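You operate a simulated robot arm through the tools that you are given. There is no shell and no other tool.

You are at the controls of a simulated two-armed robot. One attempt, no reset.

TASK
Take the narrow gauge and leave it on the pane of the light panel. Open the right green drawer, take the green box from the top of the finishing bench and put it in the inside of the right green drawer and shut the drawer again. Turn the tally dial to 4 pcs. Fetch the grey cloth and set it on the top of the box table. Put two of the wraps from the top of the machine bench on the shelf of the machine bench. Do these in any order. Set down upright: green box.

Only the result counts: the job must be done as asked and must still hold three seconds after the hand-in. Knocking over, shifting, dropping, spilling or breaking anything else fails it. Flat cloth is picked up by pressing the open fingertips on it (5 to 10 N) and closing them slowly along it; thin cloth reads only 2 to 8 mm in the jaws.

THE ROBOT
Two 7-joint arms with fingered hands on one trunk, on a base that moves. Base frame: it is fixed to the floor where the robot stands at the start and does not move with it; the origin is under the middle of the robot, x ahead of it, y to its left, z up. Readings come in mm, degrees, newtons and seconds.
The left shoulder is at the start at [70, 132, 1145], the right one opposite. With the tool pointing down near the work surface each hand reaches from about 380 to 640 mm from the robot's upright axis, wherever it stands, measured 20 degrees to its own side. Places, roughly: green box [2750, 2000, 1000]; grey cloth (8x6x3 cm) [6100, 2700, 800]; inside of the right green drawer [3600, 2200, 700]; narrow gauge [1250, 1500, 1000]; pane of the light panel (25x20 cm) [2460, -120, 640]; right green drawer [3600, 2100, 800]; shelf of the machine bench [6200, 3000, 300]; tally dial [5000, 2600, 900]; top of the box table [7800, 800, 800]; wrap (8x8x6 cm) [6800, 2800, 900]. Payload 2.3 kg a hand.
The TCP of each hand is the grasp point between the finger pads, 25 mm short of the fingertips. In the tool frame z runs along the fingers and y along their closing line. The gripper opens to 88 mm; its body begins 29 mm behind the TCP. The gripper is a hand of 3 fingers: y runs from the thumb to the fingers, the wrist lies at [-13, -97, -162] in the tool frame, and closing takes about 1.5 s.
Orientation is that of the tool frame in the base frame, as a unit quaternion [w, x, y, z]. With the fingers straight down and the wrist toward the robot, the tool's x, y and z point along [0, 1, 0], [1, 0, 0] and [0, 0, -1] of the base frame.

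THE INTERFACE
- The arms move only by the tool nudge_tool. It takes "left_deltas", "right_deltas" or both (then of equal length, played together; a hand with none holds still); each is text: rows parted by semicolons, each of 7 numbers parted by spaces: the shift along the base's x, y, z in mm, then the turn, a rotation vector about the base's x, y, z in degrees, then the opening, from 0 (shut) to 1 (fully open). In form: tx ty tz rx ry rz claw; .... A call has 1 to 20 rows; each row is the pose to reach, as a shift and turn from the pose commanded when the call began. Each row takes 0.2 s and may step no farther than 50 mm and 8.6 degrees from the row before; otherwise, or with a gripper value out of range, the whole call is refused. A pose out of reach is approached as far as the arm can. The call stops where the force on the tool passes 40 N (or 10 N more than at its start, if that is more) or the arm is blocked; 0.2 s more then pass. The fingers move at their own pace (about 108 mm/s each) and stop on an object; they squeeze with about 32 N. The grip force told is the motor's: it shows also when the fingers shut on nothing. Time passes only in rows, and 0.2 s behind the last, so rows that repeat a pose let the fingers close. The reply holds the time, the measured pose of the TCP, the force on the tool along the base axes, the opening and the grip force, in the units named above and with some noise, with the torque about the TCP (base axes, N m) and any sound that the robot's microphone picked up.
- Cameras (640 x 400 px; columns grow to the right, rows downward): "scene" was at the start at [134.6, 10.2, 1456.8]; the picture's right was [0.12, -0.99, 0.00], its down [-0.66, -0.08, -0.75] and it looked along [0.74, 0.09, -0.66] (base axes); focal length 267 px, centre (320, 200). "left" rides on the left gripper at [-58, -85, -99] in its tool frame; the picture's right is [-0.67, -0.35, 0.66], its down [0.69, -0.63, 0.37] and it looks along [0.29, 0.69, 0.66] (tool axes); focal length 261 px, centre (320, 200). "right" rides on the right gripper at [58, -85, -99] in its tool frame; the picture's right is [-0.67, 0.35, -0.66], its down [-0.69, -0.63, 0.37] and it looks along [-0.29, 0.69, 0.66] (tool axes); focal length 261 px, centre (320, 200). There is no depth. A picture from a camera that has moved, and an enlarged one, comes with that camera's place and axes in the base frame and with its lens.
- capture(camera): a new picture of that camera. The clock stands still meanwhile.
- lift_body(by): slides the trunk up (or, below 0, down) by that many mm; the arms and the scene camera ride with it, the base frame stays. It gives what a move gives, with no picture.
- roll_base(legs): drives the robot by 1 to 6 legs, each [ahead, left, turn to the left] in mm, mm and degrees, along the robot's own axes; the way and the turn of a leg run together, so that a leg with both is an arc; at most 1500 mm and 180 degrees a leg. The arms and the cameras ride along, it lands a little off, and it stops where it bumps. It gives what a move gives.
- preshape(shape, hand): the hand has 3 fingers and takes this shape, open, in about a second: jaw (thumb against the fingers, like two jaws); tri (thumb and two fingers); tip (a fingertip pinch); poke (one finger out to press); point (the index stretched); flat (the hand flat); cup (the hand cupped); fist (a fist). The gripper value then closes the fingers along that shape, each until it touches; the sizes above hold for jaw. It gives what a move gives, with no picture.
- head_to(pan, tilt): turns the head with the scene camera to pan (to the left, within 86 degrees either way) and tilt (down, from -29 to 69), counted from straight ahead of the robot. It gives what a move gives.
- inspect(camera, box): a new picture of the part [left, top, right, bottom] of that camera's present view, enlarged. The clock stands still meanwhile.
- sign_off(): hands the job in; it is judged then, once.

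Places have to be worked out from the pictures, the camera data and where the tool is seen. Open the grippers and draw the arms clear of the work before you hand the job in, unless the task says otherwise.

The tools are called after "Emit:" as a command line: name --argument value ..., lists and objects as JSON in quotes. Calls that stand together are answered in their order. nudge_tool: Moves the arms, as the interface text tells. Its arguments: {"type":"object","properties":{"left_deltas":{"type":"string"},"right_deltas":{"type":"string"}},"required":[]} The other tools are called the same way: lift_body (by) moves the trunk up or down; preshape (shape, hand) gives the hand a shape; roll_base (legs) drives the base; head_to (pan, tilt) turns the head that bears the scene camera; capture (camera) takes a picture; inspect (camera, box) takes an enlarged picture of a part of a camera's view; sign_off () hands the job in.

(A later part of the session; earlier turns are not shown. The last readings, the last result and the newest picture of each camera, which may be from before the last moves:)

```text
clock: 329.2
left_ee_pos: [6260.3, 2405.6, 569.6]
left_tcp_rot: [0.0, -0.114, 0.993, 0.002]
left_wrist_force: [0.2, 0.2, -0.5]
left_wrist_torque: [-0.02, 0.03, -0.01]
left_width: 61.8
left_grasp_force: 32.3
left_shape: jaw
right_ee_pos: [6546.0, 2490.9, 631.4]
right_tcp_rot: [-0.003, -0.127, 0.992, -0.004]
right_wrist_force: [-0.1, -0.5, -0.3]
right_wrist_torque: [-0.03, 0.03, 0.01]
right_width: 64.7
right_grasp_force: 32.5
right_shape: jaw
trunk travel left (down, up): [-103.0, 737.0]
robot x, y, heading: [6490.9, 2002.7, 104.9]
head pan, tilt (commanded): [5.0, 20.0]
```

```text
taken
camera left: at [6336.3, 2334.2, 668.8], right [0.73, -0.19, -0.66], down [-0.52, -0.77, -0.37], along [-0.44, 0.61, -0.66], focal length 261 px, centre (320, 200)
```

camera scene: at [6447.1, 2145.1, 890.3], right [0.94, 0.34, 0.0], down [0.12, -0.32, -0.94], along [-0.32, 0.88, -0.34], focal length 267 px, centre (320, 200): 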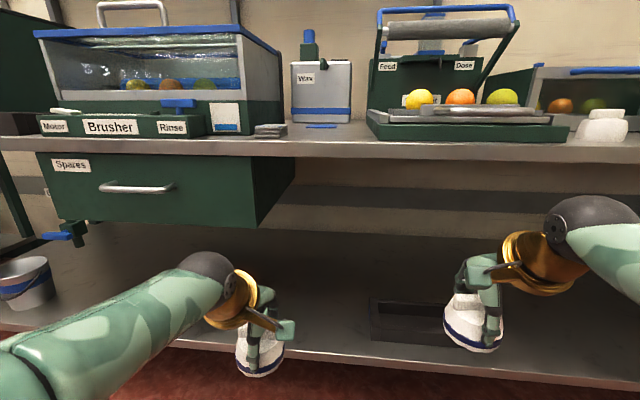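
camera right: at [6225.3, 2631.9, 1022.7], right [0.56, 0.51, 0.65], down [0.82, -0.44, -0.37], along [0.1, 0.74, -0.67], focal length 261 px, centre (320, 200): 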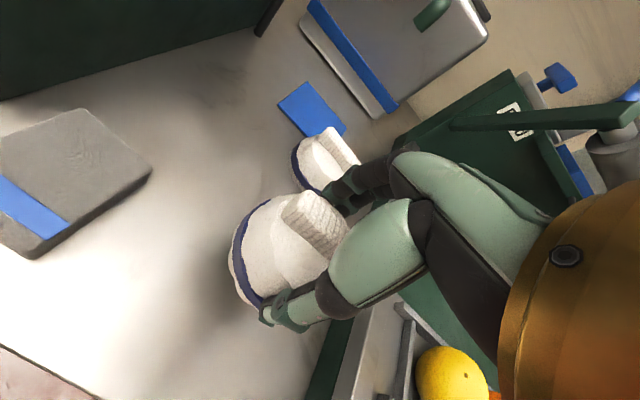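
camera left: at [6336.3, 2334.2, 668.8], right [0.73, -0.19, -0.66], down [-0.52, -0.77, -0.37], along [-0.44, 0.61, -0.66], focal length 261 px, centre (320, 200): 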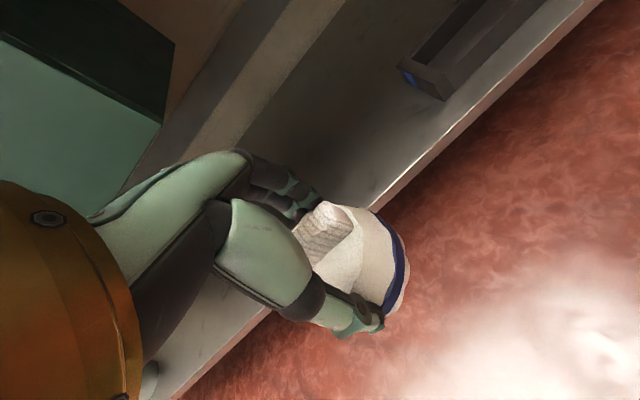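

Great view under the bench. I lower and pull back the right hand slightly, then drive 195 mm ahead so the left hand reaches over the shelf.

Emit:
nudge_tool --right_deltas "4 -15 -20 0 0 0 0; 8 -30 -40 0 0 0 0; 10 -39 -60 0 0 0 0; 10 -39 -60 0 0 0 0"

Emit:
roll_base --legs '[[195, 0, 0]]'

Emit:
capture --camera "scene"

```text
clock: 330.2
left_ee_pos: [6261.6, 2404.5, 568.9]
left_tcp_rot: [0.0, -0.114, 0.993, 0.001]
left_wrist_force: [-0.3, -0.2, -0.3]
left_wrist_torque: [0.03, 0.0, -0.02]
left_width: 61.4
left_grasp_force: 31.8
left_shape: jaw
right_ee_pos: [6556.1, 2451.0, 570.5]
right_tcp_rot: [-0.004, -0.127, 0.992, -0.004]
right_wrist_force: [0.2, -0.5, 0.0]
right_wrist_torque: [0.0, 0.02, 0.02]
right_width: 64.5
right_grasp_force: 32.1
right_shape: jaw
trunk travel left (down, up): [-103.0, 737.0]
robot x, y, heading: [6489.1, 2004.7, 105.0]
head pan, tilt (commanded): [5.0, 20.0]
```

```text
clock: 331.8
left_ee_pos: [6210.6, 2595.9, 570.0]
left_tcp_rot: [-0.001, -0.114, 0.993, 0.002]
left_wrist_force: [-0.4, -1.1, 0.0]
left_wrist_torque: [-0.01, 0.01, -0.05]
left_width: 61.7
left_grasp_force: 31.8
left_shape: jaw
right_ee_pos: [6506.0, 2642.4, 570.1]
right_tcp_rot: [-0.004, -0.127, 0.992, -0.004]
right_wrist_force: [-0.8, 0.0, -0.3]
right_wrist_torque: [0.01, -0.01, -0.02]
right_width: 64.4
right_grasp_force: 31.9
right_shape: jaw
trunk travel left (down, up): [-103.0, 737.0]
robot x, y, heading: [6441.1, 2198.7, 105.1]
head pan, tilt (commanded): [5.0, 20.0]
```

```text
taken
camera scene: at [6396.1, 2335.8, 890.2], right [0.94, 0.34, 0.0], down [0.12, -0.32, -0.94], along [-0.32, 0.88, -0.34], focal length 267 px, centre (320, 200)
```

scene: 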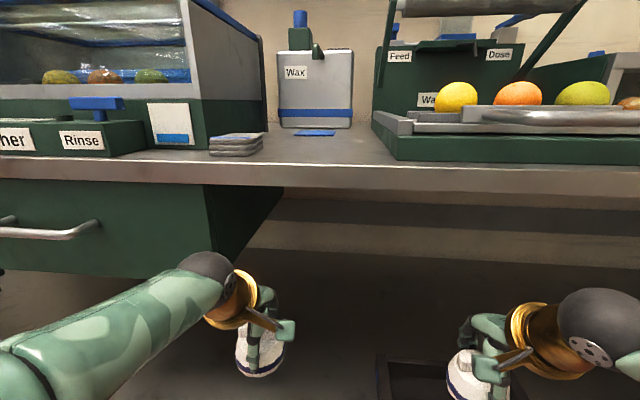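

Bench top z≈827, edge v≈915, so the shelf should be near z≈288. I extend the left hand over the shelf while descending to TCP z≈400.

Emit:
nudge_tool --left_deltas "-3 8 -35 0 0 0 0; -7 20 -70 0 0 0 0; -12 37 -100 0 0 0 0; -18 57 -130 0 0 0 0; -24 77 -150 0 0 0 0; -30 96 -165 0 0 0 0; -36 115 -172 0 0 0 0; -36 115 -172 0 0 0 0"

Emit:
capture --camera "left"

Emit:
head_to --pan 12 --tilt 45

Emit:
capture --camera "scene"

```text
clock: 333.6
left_ee_pos: [6173.6, 2711.1, 397.1]
left_tcp_rot: [-0.001, -0.114, 0.993, 0.002]
left_wrist_force: [0.9, 0.0, -0.3]
left_wrist_torque: [-0.01, -0.01, -0.02]
left_width: 61.4
left_grasp_force: 31.8
left_shape: jaw
right_ee_pos: [6504.3, 2641.6, 570.6]
right_tcp_rot: [-0.005, -0.126, 0.992, -0.004]
right_wrist_force: [0.7, -0.3, 0.7]
right_wrist_torque: [0.02, -0.02, 0.01]
right_width: 64.4
right_grasp_force: 32.1
right_shape: jaw
trunk travel left (down, up): [-103.0, 737.0]
robot x, y, heading: [6438.9, 2200.6, 105.4]
head pan, tilt (commanded): [5.0, 20.0]
```

```text
taken
camera left: at [6249.2, 2640.3, 497.3], right [0.73, -0.18, -0.66], down [-0.52, -0.77, -0.37], along [-0.44, 0.61, -0.66], focal length 261 px, centre (320, 200)
```

left: 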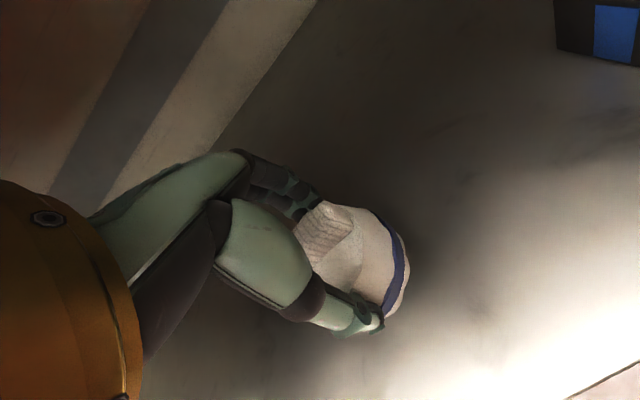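

```text
clock: 334.5
left_ee_pos: [6173.2, 2710.6, 397.8]
left_tcp_rot: [-0.001, -0.113, 0.994, 0.002]
left_wrist_force: [-0.5, -0.1, -0.2]
left_wrist_torque: [0.03, 0.01, -0.01]
left_width: 61.5
left_grasp_force: 32.3
left_shape: jaw
right_ee_pos: [6505.3, 2642.0, 570.9]
right_tcp_rot: [-0.004, -0.126, 0.992, -0.003]
right_wrist_force: [0.1, 0.6, -0.6]
right_wrist_torque: [0.0, 0.0, -0.02]
right_width: 64.7
right_grasp_force: 31.7
right_shape: jaw
trunk travel left (down, up): [-103.0, 737.0]
robot x, y, heading: [6442.0, 2196.5, 104.7]
head pan, tilt (commanded): [12.0, 45.0]
```

```text
taken
camera scene: at [6391.0, 2320.8, 851.6], right [0.89, 0.45, 0.0], down [0.32, -0.63, -0.71], along [-0.32, 0.63, -0.71], focal length 267 px, centre (320, 200)
```

scene: 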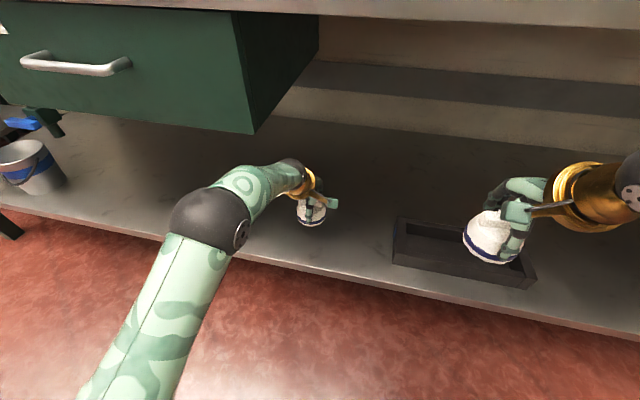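

The left wrap is over a clear part of the shelf. I lower to ~z 340, then feel for contact.

Emit:
nudge_tool --left_deltas "0 0 -20 0 0 0 0; 0 0 -40 0 0 0 0; 0 0 -52 0 0 0 0; 0 0 -58 0 0 0 0; 0 0 -62 0 0 0 0; 0 0 -66 0 0 0 0; 0 0 -66 0 0 0 0"

Emit:
inspect --camera "scene" --box '[250, 150, 378, 260]'

```text
clock: 336.1
left_ee_pos: [6175.4, 2711.4, 331.2]
left_tcp_rot: [0.0, -0.114, 0.993, 0.002]
left_wrist_force: [-0.1, 0.8, 0.3]
left_wrist_torque: [0.06, 0.01, 0.02]
left_width: 61.4
left_grasp_force: 32.5
left_shape: jaw
right_ee_pos: [6505.6, 2641.4, 571.8]
right_tcp_rot: [-0.004, -0.126, 0.992, -0.004]
right_wrist_force: [-0.3, 0.1, -0.6]
right_wrist_torque: [-0.01, 0.02, 0.0]
right_width: 64.4
right_grasp_force: 32.1
right_shape: jaw
trunk travel left (down, up): [-103.0, 737.0]
robot x, y, heading: [6441.0, 2197.3, 105.1]
head pan, tilt (commanded): [12.0, 45.0]
```

```text
3.64 times, centred on (314, 205) of scene
camera zoom: at [6391.0, 2320.7, 851.5], right [0.89, 0.45, 0.0], down [0.32, -0.63, -0.71], along [-0.32, 0.63, -0.71], focal length 972 px, centre (342, 182)
```

zoom: 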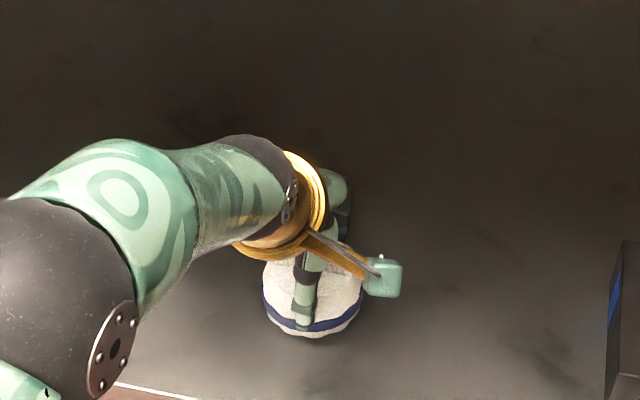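

Near contact but none yet. I lower in 2–3 mm steps.

Emit:
nudge_tool --left_deltas "0 0 -3 0 0 0 0; 0 0 -6 0 0 0 0; 0 0 -9 0 0 0 0; 0 0 -9 0 0 0 0"

```text
clock: 337.1
left_ee_pos: [6173.9, 2710.3, 324.1]
left_tcp_rot: [0.0, -0.116, 0.993, 0.003]
left_wrist_force: [0.7, -1.7, 6.2]
left_wrist_torque: [0.07, 0.01, 0.0]
left_width: 61.8
left_grasp_force: 32.0
left_shape: jaw
right_ee_pos: [6506.5, 2642.7, 572.4]
right_tcp_rot: [-0.004, -0.126, 0.992, -0.003]
right_wrist_force: [-0.2, 0.7, 0.2]
right_wrist_torque: [-0.02, 0.0, -0.02]
right_width: 64.4
right_grasp_force: 31.7
right_shape: jaw
trunk travel left (down, up): [-103.0, 737.0]
robot x, y, heading: [6438.9, 2199.8, 104.8]
head pan, tilt (commanded): [12.0, 45.0]
```

Contact (6 N) at z≈324, just as predicted. I release and rise 70 mm, then withdraw.

Emit:
nudge_tool --left_deltas "0 0 1.5 0 0 0 0; 0 0 2 0 0 0 0.8; 0 0 2 0 0 0 0.9; 0 0 2 0 0 0 1; 0 0 2 0 0 0 1; 0 0 15 0 0 0 1; 0 0 40 0 0 0 1; 0 0 75 0 0 0 1; 4 -14 105 0 0 0 1; 10 -35 135 0 0 0 1; 18 -65 165 0 0 0 1; 26 -95 195 0 0 0 1; 34 -115 225 0 0 0 1; 36 -115 245 0 0 0 1"

Emit:
capture --camera "scene"

```text
clock: 340.1
left_ee_pos: [6210.7, 2595.7, 569.3]
left_tcp_rot: [0.0, -0.115, 0.993, 0.002]
left_wrist_force: [-0.6, 0.5, 0.2]
left_wrist_torque: [-0.01, -0.02, 0.04]
left_width: 87.6
left_grasp_force: 0.2
left_shape: jaw
right_ee_pos: [6505.9, 2641.7, 570.7]
right_tcp_rot: [-0.004, -0.127, 0.992, -0.004]
right_wrist_force: [0.1, 0.5, 0.0]
right_wrist_torque: [0.02, 0.0, 0.0]
right_width: 64.6
right_grasp_force: 31.4
right_shape: jaw
trunk travel left (down, up): [-103.0, 737.0]
robot x, y, heading: [6437.9, 2203.0, 104.9]
head pan, tilt (commanded): [12.0, 45.0]
```

```text
taken
camera scene: at [6391.1, 2320.6, 851.6], right [0.89, 0.45, 0.0], down [0.32, -0.63, -0.71], along [-0.32, 0.63, -0.71], focal length 267 px, centre (320, 200)
```

scene: 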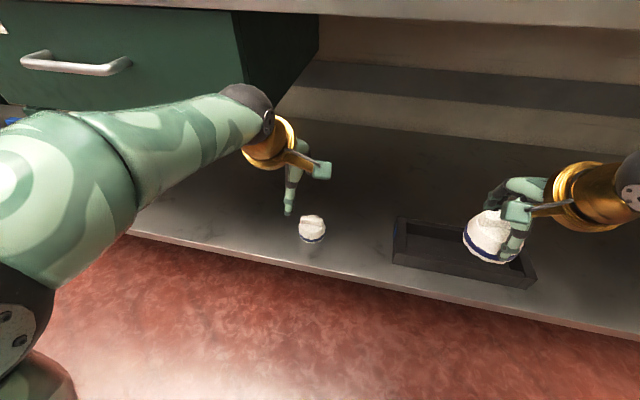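

Wrap A stands on the shelf. I back off 200 mm, lower the empty left hand below the Spares drawer, shift left 140 mm and return ahead for the right hand.

Emit:
roll_base --legs '[[-200, 0, 0]]'

Emit:
nudge_tool --left_deltas "0 0 -40 0 0 0 1; 0 0 -80 0 0 0 1; 0 0 -120 0 0 0 1; 0 0 -120 0 0 0 1"

Emit:
roll_base --legs '[[0, 140, 0], [200, 0, 0]]'

Emit:
head_to --pan -8 --tilt 45

Emit:
capture --camera "scene"

```text
clock: 341.7
left_ee_pos: [6260.8, 2402.9, 566.9]
left_tcp_rot: [0.0, -0.115, 0.993, 0.002]
left_wrist_force: [-0.3, 0.1, -0.7]
left_wrist_torque: [0.0, 0.02, 0.01]
left_width: 87.9
left_grasp_force: 0.1
left_shape: jaw
right_ee_pos: [6557.2, 2449.4, 571.8]
right_tcp_rot: [-0.004, -0.127, 0.992, -0.004]
right_wrist_force: [-0.1, 0.4, -0.2]
right_wrist_torque: [-0.03, 0.01, 0.0]
right_width: 64.5
right_grasp_force: 32.0
right_shape: jaw
trunk travel left (down, up): [-103.0, 737.0]
robot x, y, heading: [6489.7, 2006.8, 105.0]
head pan, tilt (commanded): [12.0, 45.0]
```

```text
clock: 342.7
left_ee_pos: [6261.4, 2403.3, 447.7]
left_tcp_rot: [0.0, -0.115, 0.993, 0.002]
left_wrist_force: [-0.6, -0.2, 0.3]
left_wrist_torque: [0.0, -0.03, -0.01]
left_width: 87.9
left_grasp_force: 0.1
left_shape: jaw
right_ee_pos: [6556.9, 2449.7, 570.6]
right_tcp_rot: [-0.003, -0.127, 0.992, -0.003]
right_wrist_force: [0.4, 0.0, 0.0]
right_wrist_torque: [0.02, -0.01, 0.02]
right_width: 64.5
right_grasp_force: 31.8
right_shape: jaw
trunk travel left (down, up): [-103.0, 737.0]
robot x, y, heading: [6492.7, 2005.9, 105.1]
head pan, tilt (commanded): [12.0, 45.0]
```

```text
clock: 345.2
left_ee_pos: [6076.9, 2557.4, 446.5]
left_tcp_rot: [0.0, -0.114, 0.993, 0.002]
left_wrist_force: [0.5, 0.2, 0.5]
left_wrist_torque: [-0.02, -0.01, -0.01]
left_width: 87.9
left_grasp_force: 0.2
left_shape: jaw
right_ee_pos: [6373.5, 2605.3, 570.9]
right_tcp_rot: [-0.003, -0.125, 0.992, -0.004]
right_wrist_force: [-0.4, -0.5, 0.0]
right_wrist_torque: [-0.01, -0.05, 0.0]
right_width: 64.7
right_grasp_force: 32.8
right_shape: jaw
trunk travel left (down, up): [-103.0, 737.0]
robot x, y, heading: [6308.3, 2162.0, 105.0]
head pan, tilt (commanded): [12.0, 45.0]
```

```text
clock: 346.1
left_ee_pos: [6077.4, 2558.6, 448.2]
left_tcp_rot: [0.0, -0.115, 0.993, 0.002]
left_wrist_force: [0.2, -1.0, -0.2]
left_wrist_torque: [-0.03, -0.01, 0.02]
left_width: 87.9
left_grasp_force: 0.1
left_shape: jaw
right_ee_pos: [6372.5, 2603.6, 571.0]
right_tcp_rot: [-0.003, -0.126, 0.992, -0.004]
right_wrist_force: [-0.4, 1.0, 0.8]
right_wrist_torque: [0.02, 0.02, -0.03]
right_width: 64.5
right_grasp_force: 32.3
right_shape: jaw
trunk travel left (down, up): [-103.0, 737.0]
robot x, y, heading: [6308.4, 2160.4, 105.2]
head pan, tilt (commanded): [-8.0, 45.0]
```

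```text
taken
camera scene: at [6285.1, 2291.4, 851.6], right [0.99, 0.12, 0.0], down [0.09, -0.7, -0.71], along [-0.09, 0.7, -0.71], focal length 267 px, centre (320, 200)
```

scene: 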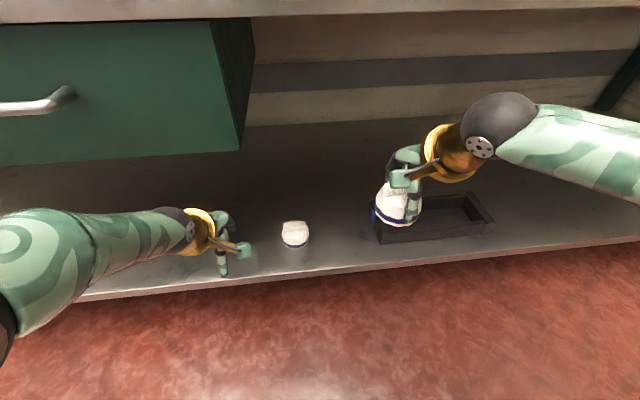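

Wrap A is at u≈6668 and the tray begins at u≈6856. I place wrap B between them at u≈6772, v≈1025: first sideways and down, then forward.

Emit:
nudge_tool --right_deltas "-26 -6 -25 0 0 0 0; -52 -13 -50 0 0 0 0; -60 10 -85 0 0 0 0; -67 38 -115 0 0 0 0; -75 68 -140 0 0 0 0; -83 98 -160 0 0 0 0; -91 128 -175 0 0 0 0; -97 140 -185 0 0 0 0; -97 140 -185 0 0 0 0"

Emit:
capture --camera "scene"

Emit:
capture --camera "right"

```text
clock: 348.1
left_ee_pos: [6076.7, 2558.3, 447.5]
left_tcp_rot: [0.0, -0.115, 0.993, 0.002]
left_wrist_force: [-0.1, 0.4, -1.1]
left_wrist_torque: [-0.02, -0.01, 0.03]
left_width: 87.7
left_grasp_force: 0.0
left_shape: jaw
right_ee_pos: [6276.9, 2745.9, 385.5]
right_tcp_rot: [-0.003, -0.126, 0.992, -0.004]
right_wrist_force: [0.1, 0.4, 1.1]
right_wrist_torque: [-0.01, -0.04, 0.02]
right_width: 64.5
right_grasp_force: 32.1
right_shape: jaw
trunk travel left (down, up): [-103.0, 737.0]
robot x, y, heading: [6306.2, 2164.1, 104.7]
head pan, tilt (commanded): [-8.0, 45.0]
```

```text
taken
camera scene: at [6285.1, 2291.5, 851.5], right [0.99, 0.12, 0.0], down [0.09, -0.7, -0.71], along [-0.09, 0.7, -0.71], focal length 267 px, centre (320, 200)
```

scene: 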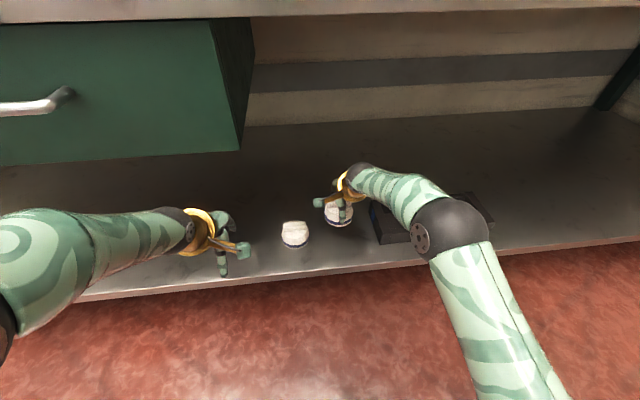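

```text
taken
camera right: at [6242.5, 2649.8, 484.0], right [0.56, 0.51, 0.65], down [0.82, -0.44, -0.37], along [0.1, 0.74, -0.67], focal length 261 px, centre (320, 200)
```

right: 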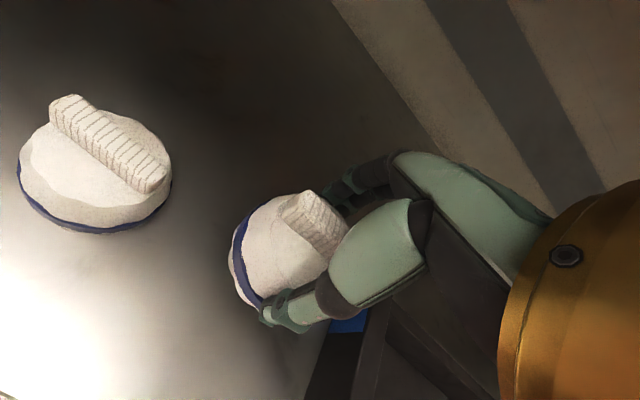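

Clear on both sides. I lower wrap B toward the shelf.

Emit:
nudge_tool --right_deltas "-2 0 -20 0 0 0 0; -2 0 -40 0 0 0 0; -2 0 -50 0 0 0 0; -2 0 -55 0 0 0 0; -2 0 -59 0 0 0 0; -2 0 -62 0 0 0 0; -2 0 -62 0 0 0 0"

```text
clock: 349.7
left_ee_pos: [6078.0, 2558.8, 448.3]
left_tcp_rot: [-0.001, -0.114, 0.993, 0.002]
left_wrist_force: [0.5, 0.6, 0.2]
left_wrist_torque: [-0.01, 0.0, 0.04]
left_width: 87.5
left_grasp_force: 0.1
left_shape: jaw
right_ee_pos: [6274.5, 2744.7, 323.1]
right_tcp_rot: [-0.003, -0.126, 0.992, -0.004]
right_wrist_force: [-0.5, 0.0, 1.0]
right_wrist_torque: [-0.01, 0.01, -0.04]
right_width: 64.7
right_grasp_force: 31.7
right_shape: jaw
trunk travel left (down, up): [-103.0, 737.0]
robot x, y, heading: [6306.5, 2163.1, 104.9]
head pan, tilt (commanded): [-8.0, 45.0]
```

Emit:
nudge_tool --right_deltas "0 0 -2 0 0 0 0; 0 0 -4 0 0 0 0; 0 0 -6 0 0 0 0; 0 0 -6 0 0 0 0"

```text
clock: 350.7
left_ee_pos: [6077.0, 2556.8, 449.3]
left_tcp_rot: [-0.001, -0.114, 0.993, 0.004]
left_wrist_force: [-0.3, 0.3, 0.1]
left_wrist_torque: [-0.03, -0.03, 0.01]
left_width: 87.7
left_grasp_force: 0.1
left_shape: jaw
right_ee_pos: [6273.1, 2743.7, 322.8]
right_tcp_rot: [-0.004, -0.126, 0.992, 0.0]
right_wrist_force: [1.9, 4.7, 19.4]
right_wrist_torque: [0.19, -0.02, -0.09]
right_width: 64.1
right_grasp_force: 31.6
right_shape: jaw
trunk travel left (down, up): [-103.0, 737.0]
robot x, y, heading: [6308.5, 2158.6, 104.8]
head pan, tilt (commanded): [-8.0, 45.0]
```

Firm contact (19 N). I relax 4 mm, open, rise, and withdraw the right hand.

Emit:
nudge_tool --right_deltas "0 0 3 0 0 0 0; 0 0 5 0 0 0 0.8; 0 0 5 0 0 0 0.9; 0 0 5 0 0 0 1; 0 0 5 0 0 0 1; 0 0 20 0 0 0 1; 0 0 45 0 0 0 1; 0 0 80 0 0 0 1; 4 -14 110 0 0 0 1; 12 -40 140 0 0 0 1; 22 -70 170 0 0 0 1; 32 -100 200 0 0 0 1; 45 -135 225 0 0 0 1; 60 -150 245 0 0 0 1"

Emit:
capture --camera "scene"

```text
clock: 353.7
left_ee_pos: [6077.5, 2557.9, 447.6]
left_tcp_rot: [0.0, -0.114, 0.993, 0.002]
left_wrist_force: [-0.3, 0.9, 0.4]
left_wrist_torque: [0.02, 0.03, 0.0]
left_width: 87.8
left_grasp_force: 0.1
left_shape: jaw
right_ee_pos: [6334.6, 2593.6, 563.1]
right_tcp_rot: [-0.004, -0.126, 0.992, -0.003]
right_wrist_force: [1.0, -0.4, 0.5]
right_wrist_torque: [0.05, 0.02, -0.02]
right_width: 87.6
right_grasp_force: 0.0
right_shape: jaw
trunk travel left (down, up): [-103.0, 737.0]
robot x, y, heading: [6302.9, 2159.6, 104.8]
head pan, tilt (commanded): [-8.0, 45.0]
```

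```text
taken
camera scene: at [6285.2, 2291.3, 851.6], right [0.99, 0.12, 0.0], down [0.09, -0.7, -0.71], along [-0.09, 0.7, -0.71], focal length 267 px, centre (320, 200)
```

scene: 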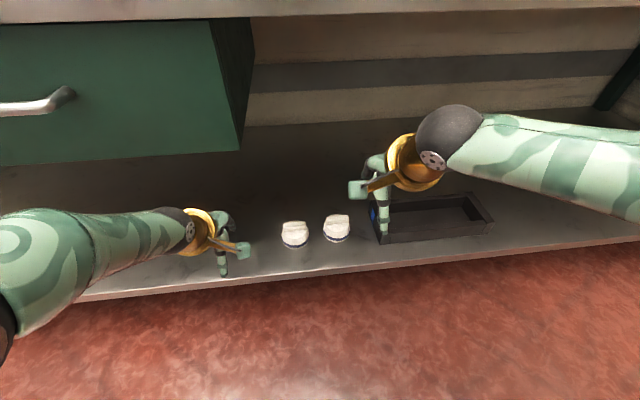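

Both wraps stand on the shelf. Next the grey cloth: I back off, raise the trunk 600 mm again.

Emit:
roll_base --legs '[[-220, 0, 0]]'

Emit:
lift_body --by 400

Emit:
lift_body --by 200

Emit:
nudge_tool --right_deltas "0 0 0 0 0 -8 1; 0 0 0 0 0 -16 1; 0 0 0 0 0 -24 1; 0 0 0 0 0 -32 1; 0 0 0 0 0 -40 1; 0 0 0 0 0 -48 1; 0 0 0 0 0 -56 1; 0 0 0 0 0 -64 1; 0 0 0 0 0 -72 1; 0 0 0 0 0 -80 1; 0 0 0 0 0 -80 1"

Emit:
head_to --pan 0 --tilt 40

Emit:
capture --camera "scene"

```text
clock: 355.3
left_ee_pos: [6134.2, 2346.8, 448.6]
left_tcp_rot: [-0.001, -0.113, 0.994, 0.001]
left_wrist_force: [0.6, 0.0, 0.6]
left_wrist_torque: [0.02, -0.01, 0.0]
left_width: 87.5
left_grasp_force: 0.1
left_shape: jaw
right_ee_pos: [6391.3, 2382.9, 562.0]
right_tcp_rot: [-0.004, -0.125, 0.992, -0.004]
right_wrist_force: [0.3, 0.2, -0.5]
right_wrist_torque: [0.0, -0.01, 0.0]
right_width: 87.6
right_grasp_force: 0.0
right_shape: jaw
trunk travel left (down, up): [-103.0, 737.0]
robot x, y, heading: [6363.7, 1952.3, 104.8]
head pan, tilt (commanded): [-8.0, 45.0]
```

```text
clock: 359.2
left_ee_pos: [6134.0, 2347.4, 848.8]
left_tcp_rot: [0.0, -0.115, 0.993, 0.002]
left_wrist_force: [-0.4, -0.7, -0.1]
left_wrist_torque: [0.02, 0.02, -0.01]
left_width: 87.6
left_grasp_force: 0.1
left_shape: jaw
right_ee_pos: [6390.5, 2384.2, 962.4]
right_tcp_rot: [-0.004, -0.126, 0.992, -0.003]
right_wrist_force: [0.0, 0.2, 0.2]
right_wrist_torque: [-0.03, 0.03, -0.01]
right_width: 87.7
right_grasp_force: 0.1
right_shape: jaw
trunk travel left (down, up): [-503.0, 337.0]
robot x, y, heading: [6360.9, 1950.0, 105.2]
head pan, tilt (commanded): [-8.0, 45.0]
```

```text
clock: 361.3
left_ee_pos: [6133.1, 2346.9, 1048.8]
left_tcp_rot: [0.0, -0.113, 0.994, 0.002]
left_wrist_force: [-0.5, 0.2, 1.5]
left_wrist_torque: [0.03, 0.03, 0.01]
left_width: 87.6
left_grasp_force: 0.1
left_shape: jaw
right_ee_pos: [6390.8, 2383.1, 1162.5]
right_tcp_rot: [-0.005, -0.126, 0.992, -0.004]
right_wrist_force: [-0.6, 0.5, 0.4]
right_wrist_torque: [-0.04, 0.0, 0.02]
right_width: 87.6
right_grasp_force: 0.0
right_shape: jaw
trunk travel left (down, up): [-703.0, 137.0]
robot x, y, heading: [6361.8, 1950.7, 104.7]
head pan, tilt (commanded): [-8.0, 45.0]
```

```text
clock: 363.7
left_ee_pos: [6133.9, 2345.8, 1047.9]
left_tcp_rot: [0.0, -0.113, 0.994, 0.001]
left_wrist_force: [-0.3, 0.5, -0.1]
left_wrist_torque: [-0.01, -0.02, 0.04]
left_width: 87.7
left_grasp_force: 0.0
left_shape: jaw
right_ee_pos: [6393.6, 2382.1, 1164.8]
right_tcp_rot: [-0.011, 0.545, 0.838, -0.004]
right_wrist_force: [-0.3, -0.4, 0.4]
right_wrist_torque: [-0.01, -0.03, 0.01]
right_width: 87.9
right_grasp_force: 0.0
right_shape: jaw
trunk travel left (down, up): [-703.0, 137.0]
robot x, y, heading: [6358.6, 1947.3, 105.1]
head pan, tilt (commanded): [-8.0, 45.0]
```

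```text
clock: 364.4
left_ee_pos: [6134.3, 2346.1, 1048.6]
left_tcp_rot: [0.0, -0.114, 0.994, 0.001]
left_wrist_force: [-0.8, -0.9, -0.2]
left_wrist_torque: [0.0, 0.04, 0.01]
left_width: 87.9
left_grasp_force: 0.0
left_shape: jaw
right_ee_pos: [6394.4, 2384.0, 1163.0]
right_tcp_rot: [-0.011, 0.545, 0.839, -0.006]
right_wrist_force: [-0.1, 0.8, -0.4]
right_wrist_torque: [0.04, -0.01, -0.01]
right_width: 87.8
right_grasp_force: 0.1
right_shape: jaw
trunk travel left (down, up): [-703.0, 137.0]
robot x, y, heading: [6363.8, 1950.2, 104.9]
head pan, tilt (commanded): [0.0, 40.0]
```

```text
taken
camera scene: at [6329.4, 2081.5, 1458.8], right [0.97, 0.26, 0.0], down [0.16, -0.62, -0.77], along [-0.2, 0.74, -0.64], focal length 267 px, centre (320, 200)
```

scene: 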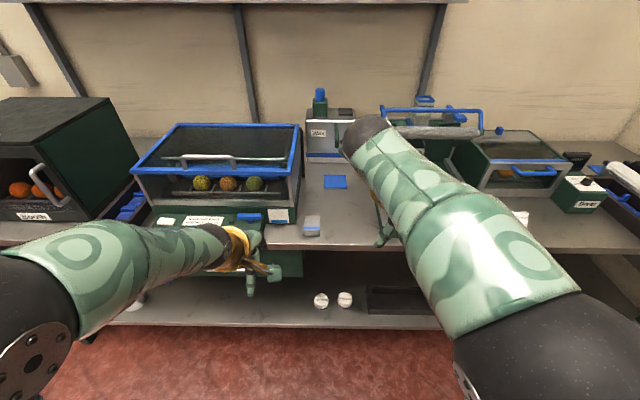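

The right hand can yaw −80° freely, so it can grip the cloth across its 60 mm width. I zoom on the cloth for position and orientation.

Emit:
inspect --camera "scene" --box '[280, 195, 344, 250]'

Emit:
capture --camera "right"

```text
7.27 times, centred on (312, 222) of scene
camera zoom: at [6329.4, 2081.5, 1458.8], right [0.97, 0.26, 0.0], down [0.16, -0.62, -0.77], along [-0.2, 0.74, -0.64], focal length 1944 px, centre (378, 36)
```

zoom: 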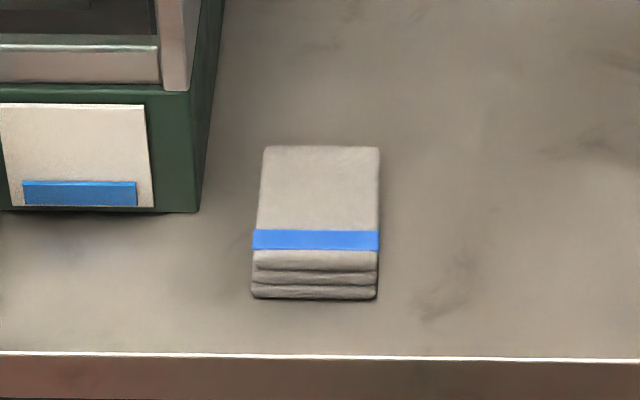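

```text
taken
camera right: at [6295.4, 2402.3, 1263.5], right [0.61, -0.47, 0.64], down [-0.31, -0.88, -0.36], along [0.73, 0.02, -0.68], focal length 261 px, centre (320, 200)
```

right: 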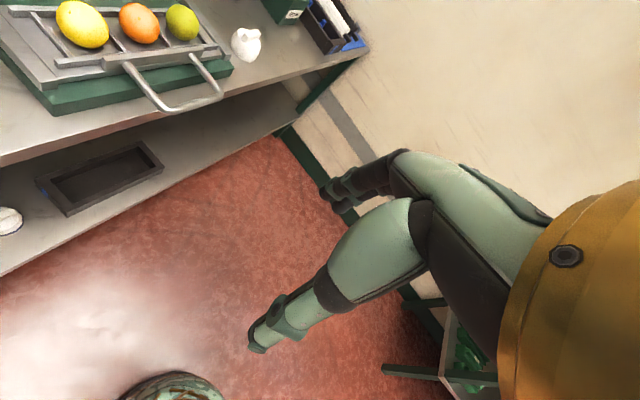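

I'll approach the cloth from its right side: turning the base ~48° to the left lets the right hand close across the cloth's width with the wrist over free bench. First I reset the hand and drive to that stance.

Emit:
nudge_tool --right_deltas "0 0 0 0 0 8 1; 0 0 0 0 0 16 1; 0 0 0 0 0 24 1; 0 0 0 0 0 32 1; 0 0 0 0 0 40 1; 0 0 0 0 0 48 1; 0 0 0 0 0 56 1; 0 0 0 0 0 64 1; 0 0 0 0 0 72 1; 0 0 0 0 0 80 1; 0 0 0 0 0 80 1" --left_deltas "0 0 12 0 0 0 1; 0 0 24 0 0 0 1; 0 0 36 0 0 0 1; 0 0 48 0 0 0 1; 0 0 60 0 0 0 1; 0 0 72 0 0 0 1; 0 0 84 0 0 0 1; 0 0 96 0 0 0 1; 0 0 108 0 0 0 1; 0 0 120 0 0 0 1; 0 0 120 0 0 0 1"

Emit:
roll_base --legs '[[0, -220, 0], [0, 0, 48], [170, -170, 0]]'

Emit:
head_to --pan -15 --tilt 45

Emit:
capture --camera "scene"

```text
clock: 366.8
left_ee_pos: [6132.7, 2347.5, 1167.2]
left_tcp_rot: [0.0, -0.113, 0.994, 0.002]
left_wrist_force: [-0.6, -0.1, -0.1]
left_wrist_torque: [0.02, -0.02, -0.01]
left_width: 87.9
left_grasp_force: 0.1
left_shape: jaw
right_ee_pos: [6391.3, 2382.0, 1162.2]
right_tcp_rot: [-0.003, -0.128, 0.992, -0.004]
right_wrist_force: [0.1, -0.4, 0.1]
right_wrist_torque: [-0.02, 0.02, 0.03]
right_width: 87.7
right_grasp_force: 0.0
right_shape: jaw
trunk travel left (down, up): [-703.0, 137.0]
robot x, y, heading: [6362.8, 1948.7, 105.0]
head pan, tilt (commanded): [0.0, 40.0]
```

```text
clock: 372.1
left_ee_pos: [6060.8, 2340.4, 1168.0]
left_tcp_rot: [0.0, -0.501, 0.866, 0.003]
left_wrist_force: [0.0, 0.6, 0.8]
left_wrist_torque: [-0.01, 0.01, -0.05]
left_width: 87.8
left_grasp_force: 0.0
left_shape: jaw
right_ee_pos: [6210.3, 2551.5, 1164.2]
right_tcp_rot: [-0.001, -0.511, 0.859, -0.004]
right_wrist_force: [0.2, -0.5, 0.4]
right_wrist_torque: [0.03, 0.02, 0.0]
right_width: 87.6
right_grasp_force: 0.0
right_shape: jaw
trunk travel left (down, up): [-703.0, 137.0]
robot x, y, heading: [6505.5, 2240.7, 152.1]
head pan, tilt (commanded): [0.0, 40.0]
```

```text
clock: 372.9
left_ee_pos: [6061.5, 2342.1, 1168.0]
left_tcp_rot: [-0.001, -0.501, 0.865, 0.001]
left_wrist_force: [0.0, 0.6, -0.2]
left_wrist_torque: [-0.03, -0.01, -0.01]
left_width: 87.6
left_grasp_force: 0.1
left_shape: jaw
right_ee_pos: [6209.8, 2554.8, 1162.0]
right_tcp_rot: [-0.002, -0.511, 0.859, -0.005]
right_wrist_force: [0.1, -0.7, -0.9]
right_wrist_torque: [0.0, 0.02, -0.01]
right_width: 87.7
right_grasp_force: 0.1
right_shape: jaw
trunk travel left (down, up): [-703.0, 137.0]
robot x, y, heading: [6505.7, 2240.2, 151.9]
head pan, tilt (commanded): [-15.0, 45.0]
```

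```text
taken
camera scene: at [6405.2, 2319.4, 1451.5], right [0.68, 0.73, 0.0], down [0.52, -0.48, -0.71], along [-0.52, 0.48, -0.71], focal length 267 px, centre (320, 200)
```

scene: 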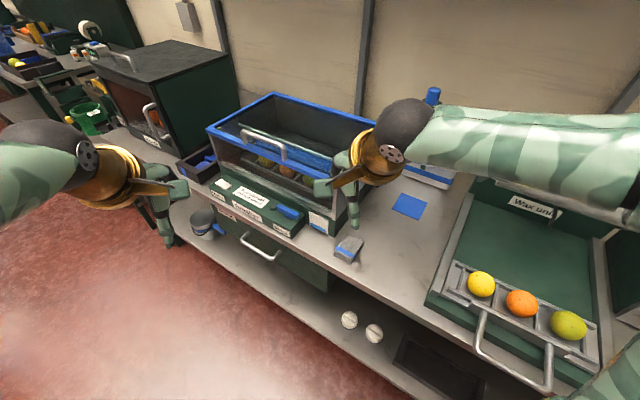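

The cloth is ~516 mm ahead and 200 mm right. I bring the right hand above it at z≈960 while yawing +37° (closing line along the bench).

Emit:
nudge_tool --right_deltas "-11 17 -33 0 0 6.2 1; -21 34 -67 0 0 12.4 1; -32 51 -100 0 0 18.6 1; -43 67 -134 0 0 24.8 1; -53 84 -168 0 0 31 1; -64 101 -202 0 0 37 1; -64 101 -202 0 0 37 1"

Emit:
capture --camera "right"

Emit:
inspect --camera "scene" --box '[280, 140, 440, 290]'

```text
clock: 374.4
left_ee_pos: [6061.7, 2341.5, 1168.4]
left_tcp_rot: [0.0, -0.501, 0.866, 0.001]
left_wrist_force: [0.6, 0.1, -0.7]
left_wrist_torque: [0.01, -0.03, 0.01]
left_width: 87.6
left_grasp_force: 0.1
left_shape: jaw
right_ee_pos: [6147.5, 2656.9, 959.4]
right_tcp_rot: [0.001, 0.757, -0.653, 0.005]
right_wrist_force: [0.0, -0.1, 0.3]
right_wrist_torque: [0.01, 0.01, 0.0]
right_width: 87.8
right_grasp_force: 0.1
right_shape: jaw
trunk travel left (down, up): [-703.0, 137.0]
robot x, y, heading: [6509.3, 2237.7, 151.7]
head pan, tilt (commanded): [-15.0, 45.0]
```

```text
taken
camera right: at [6239.6, 2612.7, 1059.2], right [-0.45, 0.62, 0.65], down [0.52, 0.77, -0.37], along [-0.72, 0.17, -0.67], focal length 261 px, centre (320, 200)
```

right: 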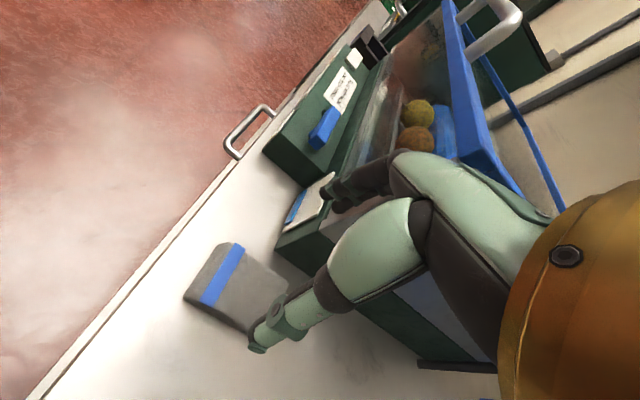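

```text
2.67 times, centred on (360, 215) of scene
camera zoom: at [6405.7, 2318.2, 1451.6], right [0.68, 0.73, 0.0], down [0.52, -0.48, -0.71], along [-0.52, 0.48, -0.71], focal length 713 px, centre (213, 160)
```

zoom: 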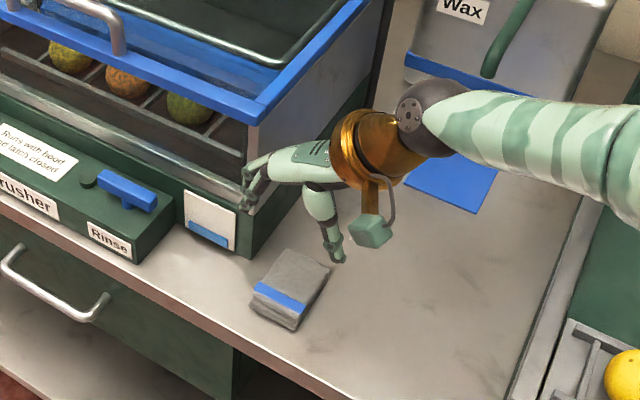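

Cloth centre ≈ (6152, 2659). I shift +6 mm, yaw 4° more and descend to z≈905 to check alignment.

Emit:
nudge_tool --right_deltas "3 -1 -20 0 0 2 1; 6 -2 -40 0 0 4 1; 6 -2 -54 0 0 4 1; 6 -2 -54 0 0 4 1"

Emit:
capture --camera "right"

Emit:
inspect --camera "scene" --box '[300, 160, 420, 280]'

```text
clock: 375.4
left_ee_pos: [6060.6, 2341.3, 1168.6]
left_tcp_rot: [-0.001, -0.501, 0.865, 0.001]
left_wrist_force: [0.4, 0.0, -0.9]
left_wrist_torque: [0.01, 0.04, 0.01]
left_width: 87.5
left_grasp_force: 0.1
left_shape: jaw
right_ee_pos: [6153.3, 2652.7, 907.4]
right_tcp_rot: [0.0, 0.78, -0.626, 0.005]
right_wrist_force: [0.5, 0.9, 0.3]
right_wrist_torque: [0.02, 0.04, 0.0]
right_width: 87.9
right_grasp_force: 0.1
right_shape: jaw
trunk travel left (down, up): [-703.0, 137.0]
robot x, y, heading: [6509.3, 2240.6, 151.5]
head pan, tilt (commanded): [-15.0, 45.0]
```

```text
taken
camera right: at [6248.3, 2615.7, 1005.9], right [-0.49, 0.58, 0.65], down [0.47, 0.8, -0.37], along [-0.73, 0.12, -0.67], focal length 261 px, centre (320, 200)
```

right: 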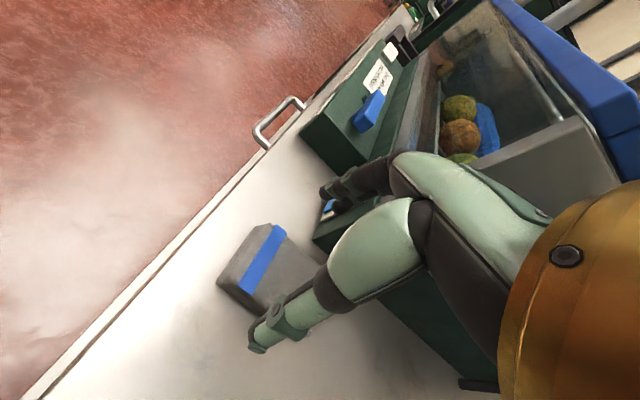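

```text
3.33 times, centred on (360, 220) of scene
camera zoom: at [6405.3, 2319.0, 1451.6], right [0.68, 0.73, 0.0], down [0.52, -0.48, -0.71], along [-0.52, 0.48, -0.71], focal length 891 px, centre (187, 133)
```

zoom: 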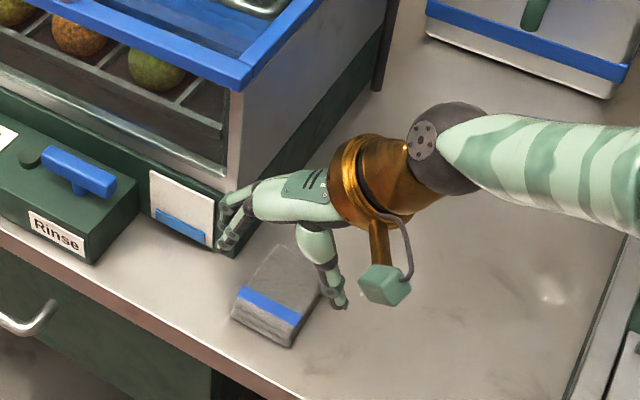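

The hand straddles the cloth. I shift 4 mm toward me and descend to z≈863, watching forces.

Emit:
nudge_tool --right_deltas "1 -4 -12 0 0 0 1; 1 -4 -24 0 0 0 1; 1 -4 -34 0 0 0 1; 1 -4 -40 0 0 0 1; 1 -4 -44 0 0 0 1; 1 -4 -44 0 0 0 1"

Emit:
capture --camera "right"

Emit:
inspect --camera "scene" --box '[300, 160, 420, 280]'

```text
clock: 376.9
left_ee_pos: [6060.3, 2342.7, 1168.2]
left_tcp_rot: [-0.002, -0.5, 0.866, 0.001]
left_wrist_force: [-0.6, 0.2, -0.5]
left_wrist_torque: [0.0, -0.01, 0.01]
left_width: 87.8
left_grasp_force: 0.1
left_shape: jaw
right_ee_pos: [6152.9, 2648.5, 863.8]
right_tcp_rot: [0.0, 0.78, -0.626, 0.005]
right_wrist_force: [-0.2, -0.2, 0.1]
right_wrist_torque: [0.0, 0.0, -0.01]
right_width: 87.6
right_grasp_force: 0.1
right_shape: jaw
trunk travel left (down, up): [-703.0, 137.0]
robot x, y, heading: [6510.2, 2238.7, 151.8]
head pan, tilt (commanded): [-15.0, 45.0]
```

```text
taken
camera right: at [6248.5, 2611.7, 961.6], right [-0.49, 0.58, 0.65], down [0.47, 0.8, -0.37], along [-0.73, 0.12, -0.67], focal length 261 px, centre (320, 200)
```

right: 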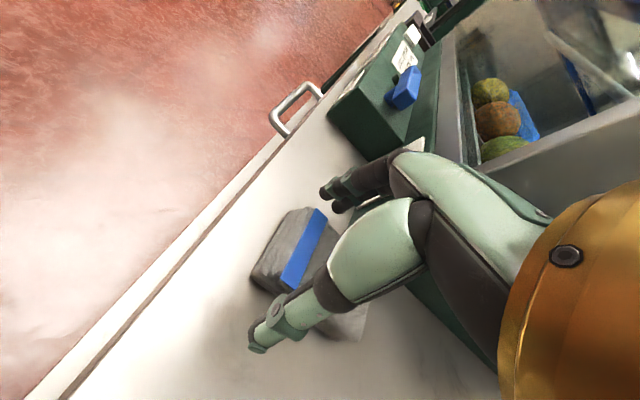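

```text
3.33 times, centred on (360, 220) of scene
camera zoom: at [6405.4, 2318.9, 1451.6], right [0.68, 0.73, 0.0], down [0.52, -0.48, -0.71], along [-0.52, 0.48, -0.71], focal length 891 px, centre (187, 133)
```

zoom: 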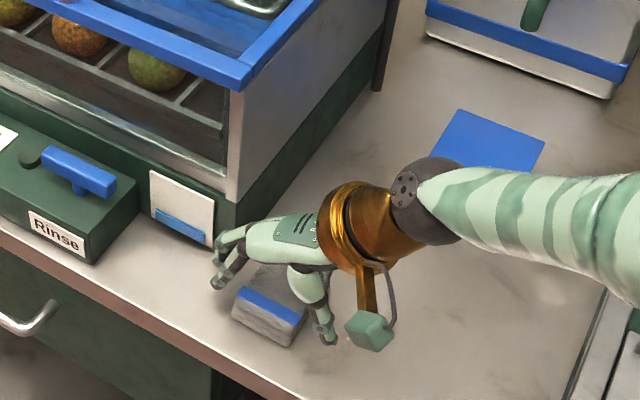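

Fingers and thumb straddle the cloth's sides. I close slowly.

Emit:
nudge_tool --right_deltas "0 0 0 0 0 0 0.85; 0 0 0 0 0 0 0.7; 0 0 0 0 0 0 0.6; 0 0 0 0 0 0 0.5; 0 0 0 0 0 0 0.4; 0 0 0 0 0 0 0.3; 0 0 0 0 0 0 0.2; 0 0 0 0 0 0 0.1; 0 0 0 0 0 0 0; 0 0 0 0 0 0 0"

Emit:
capture --camera "right"

```text
clock: 379.1
left_ee_pos: [6062.4, 2341.5, 1167.8]
left_tcp_rot: [-0.001, -0.501, 0.866, 0.002]
left_wrist_force: [0.3, 0.6, -0.5]
left_wrist_torque: [-0.01, -0.02, 0.03]
left_width: 87.4
left_grasp_force: 0.1
left_shape: jaw
right_ee_pos: [6153.8, 2646.6, 863.4]
right_tcp_rot: [0.0, 0.781, -0.625, 0.005]
right_wrist_force: [-1.1, 1.0, 9.1]
right_wrist_torque: [0.09, -0.24, -0.04]
right_width: 48.6
right_grasp_force: 31.6
right_shape: jaw
trunk travel left (down, up): [-703.0, 137.0]
robot x, y, heading: [6505.1, 2241.1, 151.9]
head pan, tilt (commanded): [-15.0, 45.0]
```

```text
taken
camera right: at [6249.1, 2610.6, 962.6], right [-0.49, 0.58, 0.65], down [0.47, 0.8, -0.37], along [-0.74, 0.12, -0.67], focal length 261 px, centre (320, 200)
```

right: 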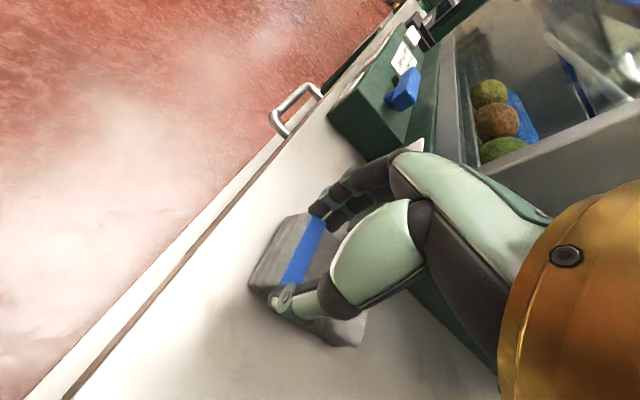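

Held at 48.6 mm with 32 N. I lift slowly.

Emit:
nudge_tool --right_deltas "0 0 6 0 0 0 0; 0 0 14 0 0 0 0; 0 0 25 0 0 0 0; 0 0 40 0 0 0 0; 0 0 60 0 0 0 0; 0 0 80 0 0 0 0; 0 0 80 0 0 0 0"

Emit:
capture --camera "right"

Emit:
inspect --camera "scene" --box '[290, 130, 430, 280]'

```text
clock: 380.6
left_ee_pos: [6061.4, 2341.9, 1168.0]
left_tcp_rot: [0.0, -0.501, 0.866, 0.002]
left_wrist_force: [-0.7, 0.3, 0.1]
left_wrist_torque: [-0.03, 0.06, 0.01]
left_width: 87.8
left_grasp_force: 0.0
left_shape: jaw
right_ee_pos: [6153.6, 2648.4, 943.4]
right_tcp_rot: [-0.001, 0.78, -0.626, 0.006]
right_wrist_force: [0.4, -0.4, -0.5]
right_wrist_torque: [-0.01, 0.03, -0.01]
right_width: 25.8
right_grasp_force: 32.1
right_shape: jaw
trunk travel left (down, up): [-703.0, 137.0]
robot x, y, heading: [6506.5, 2238.7, 151.9]
head pan, tilt (commanded): [-15.0, 45.0]
```

```text
taken
camera right: at [6249.2, 2611.9, 1042.8], right [-0.49, 0.58, 0.65], down [0.47, 0.8, -0.37], along [-0.73, 0.12, -0.67], focal length 261 px, centre (320, 200)
```

right: 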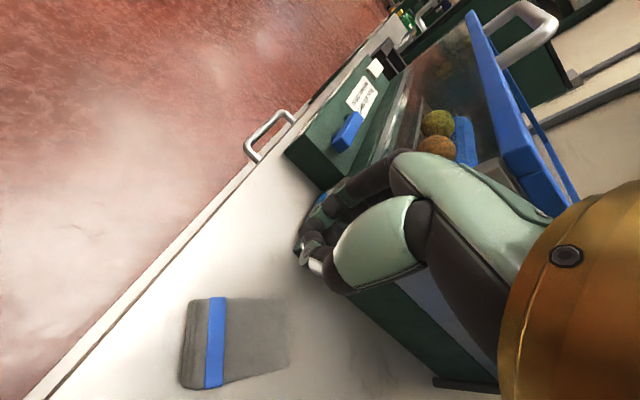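

```text
2.67 times, centred on (360, 205) of scene
camera zoom: at [6405.2, 2319.2, 1451.5], right [0.68, 0.73, 0.0], down [0.52, -0.48, -0.71], along [-0.52, 0.48, -0.71], focal length 713 px, centre (213, 187)
```

zoom: 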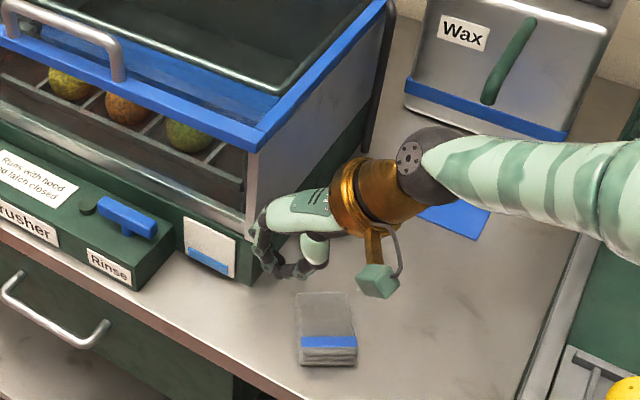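

The cloth slipped out and lies slightly shifted on the bench, still neatly folded. I look closer before retrying.

Emit:
nudge_tool --right_deltas "0 0 20 0 0 0 0.5; 0 0 40 0 0 0 1; 0 0 60 0 0 0 1; 0 0 60 0 0 0 1; 0 0 60 0 0 0 1"

Emit:
inspect --camera "scene" --box '[340, 220, 420, 280]'

Emit:
capture --camera "right"

```text
clock: 381.9
left_ee_pos: [6059.8, 2341.0, 1167.7]
left_tcp_rot: [0.0, -0.5, 0.866, 0.001]
left_wrist_force: [-0.5, 0.1, -1.2]
left_wrist_torque: [0.02, -0.01, -0.08]
left_width: 87.6
left_grasp_force: 0.1
left_shape: jaw
right_ee_pos: [6153.6, 2649.1, 1004.5]
right_tcp_rot: [0.0, 0.78, -0.626, 0.006]
right_wrist_force: [0.6, -0.1, 0.3]
right_wrist_torque: [0.02, 0.02, -0.01]
right_width: 87.8
right_grasp_force: 0.1
right_shape: jaw
trunk travel left (down, up): [-703.0, 137.0]
robot x, y, heading: [6513.1, 2241.2, 152.1]
head pan, tilt (commanded): [-15.0, 45.0]
```

```text
6.67 times, centred on (380, 250) of scene
camera zoom: at [6405.3, 2319.0, 1451.5], right [0.68, 0.73, 0.0], down [0.52, -0.48, -0.71], along [-0.52, 0.48, -0.71], focal length 1782 px, centre (-80, -133)
```

zoom: 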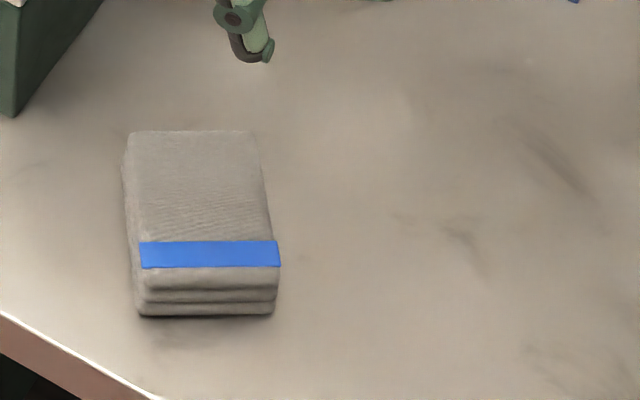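

```text
taken
camera right: at [6248.4, 2611.9, 1102.9], right [-0.49, 0.58, 0.65], down [0.47, 0.8, -0.37], along [-0.73, 0.12, -0.67], focal length 261 px, centre (320, 200)
```

right: 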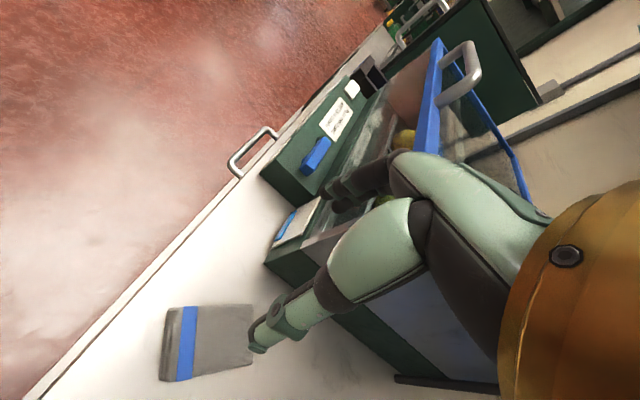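

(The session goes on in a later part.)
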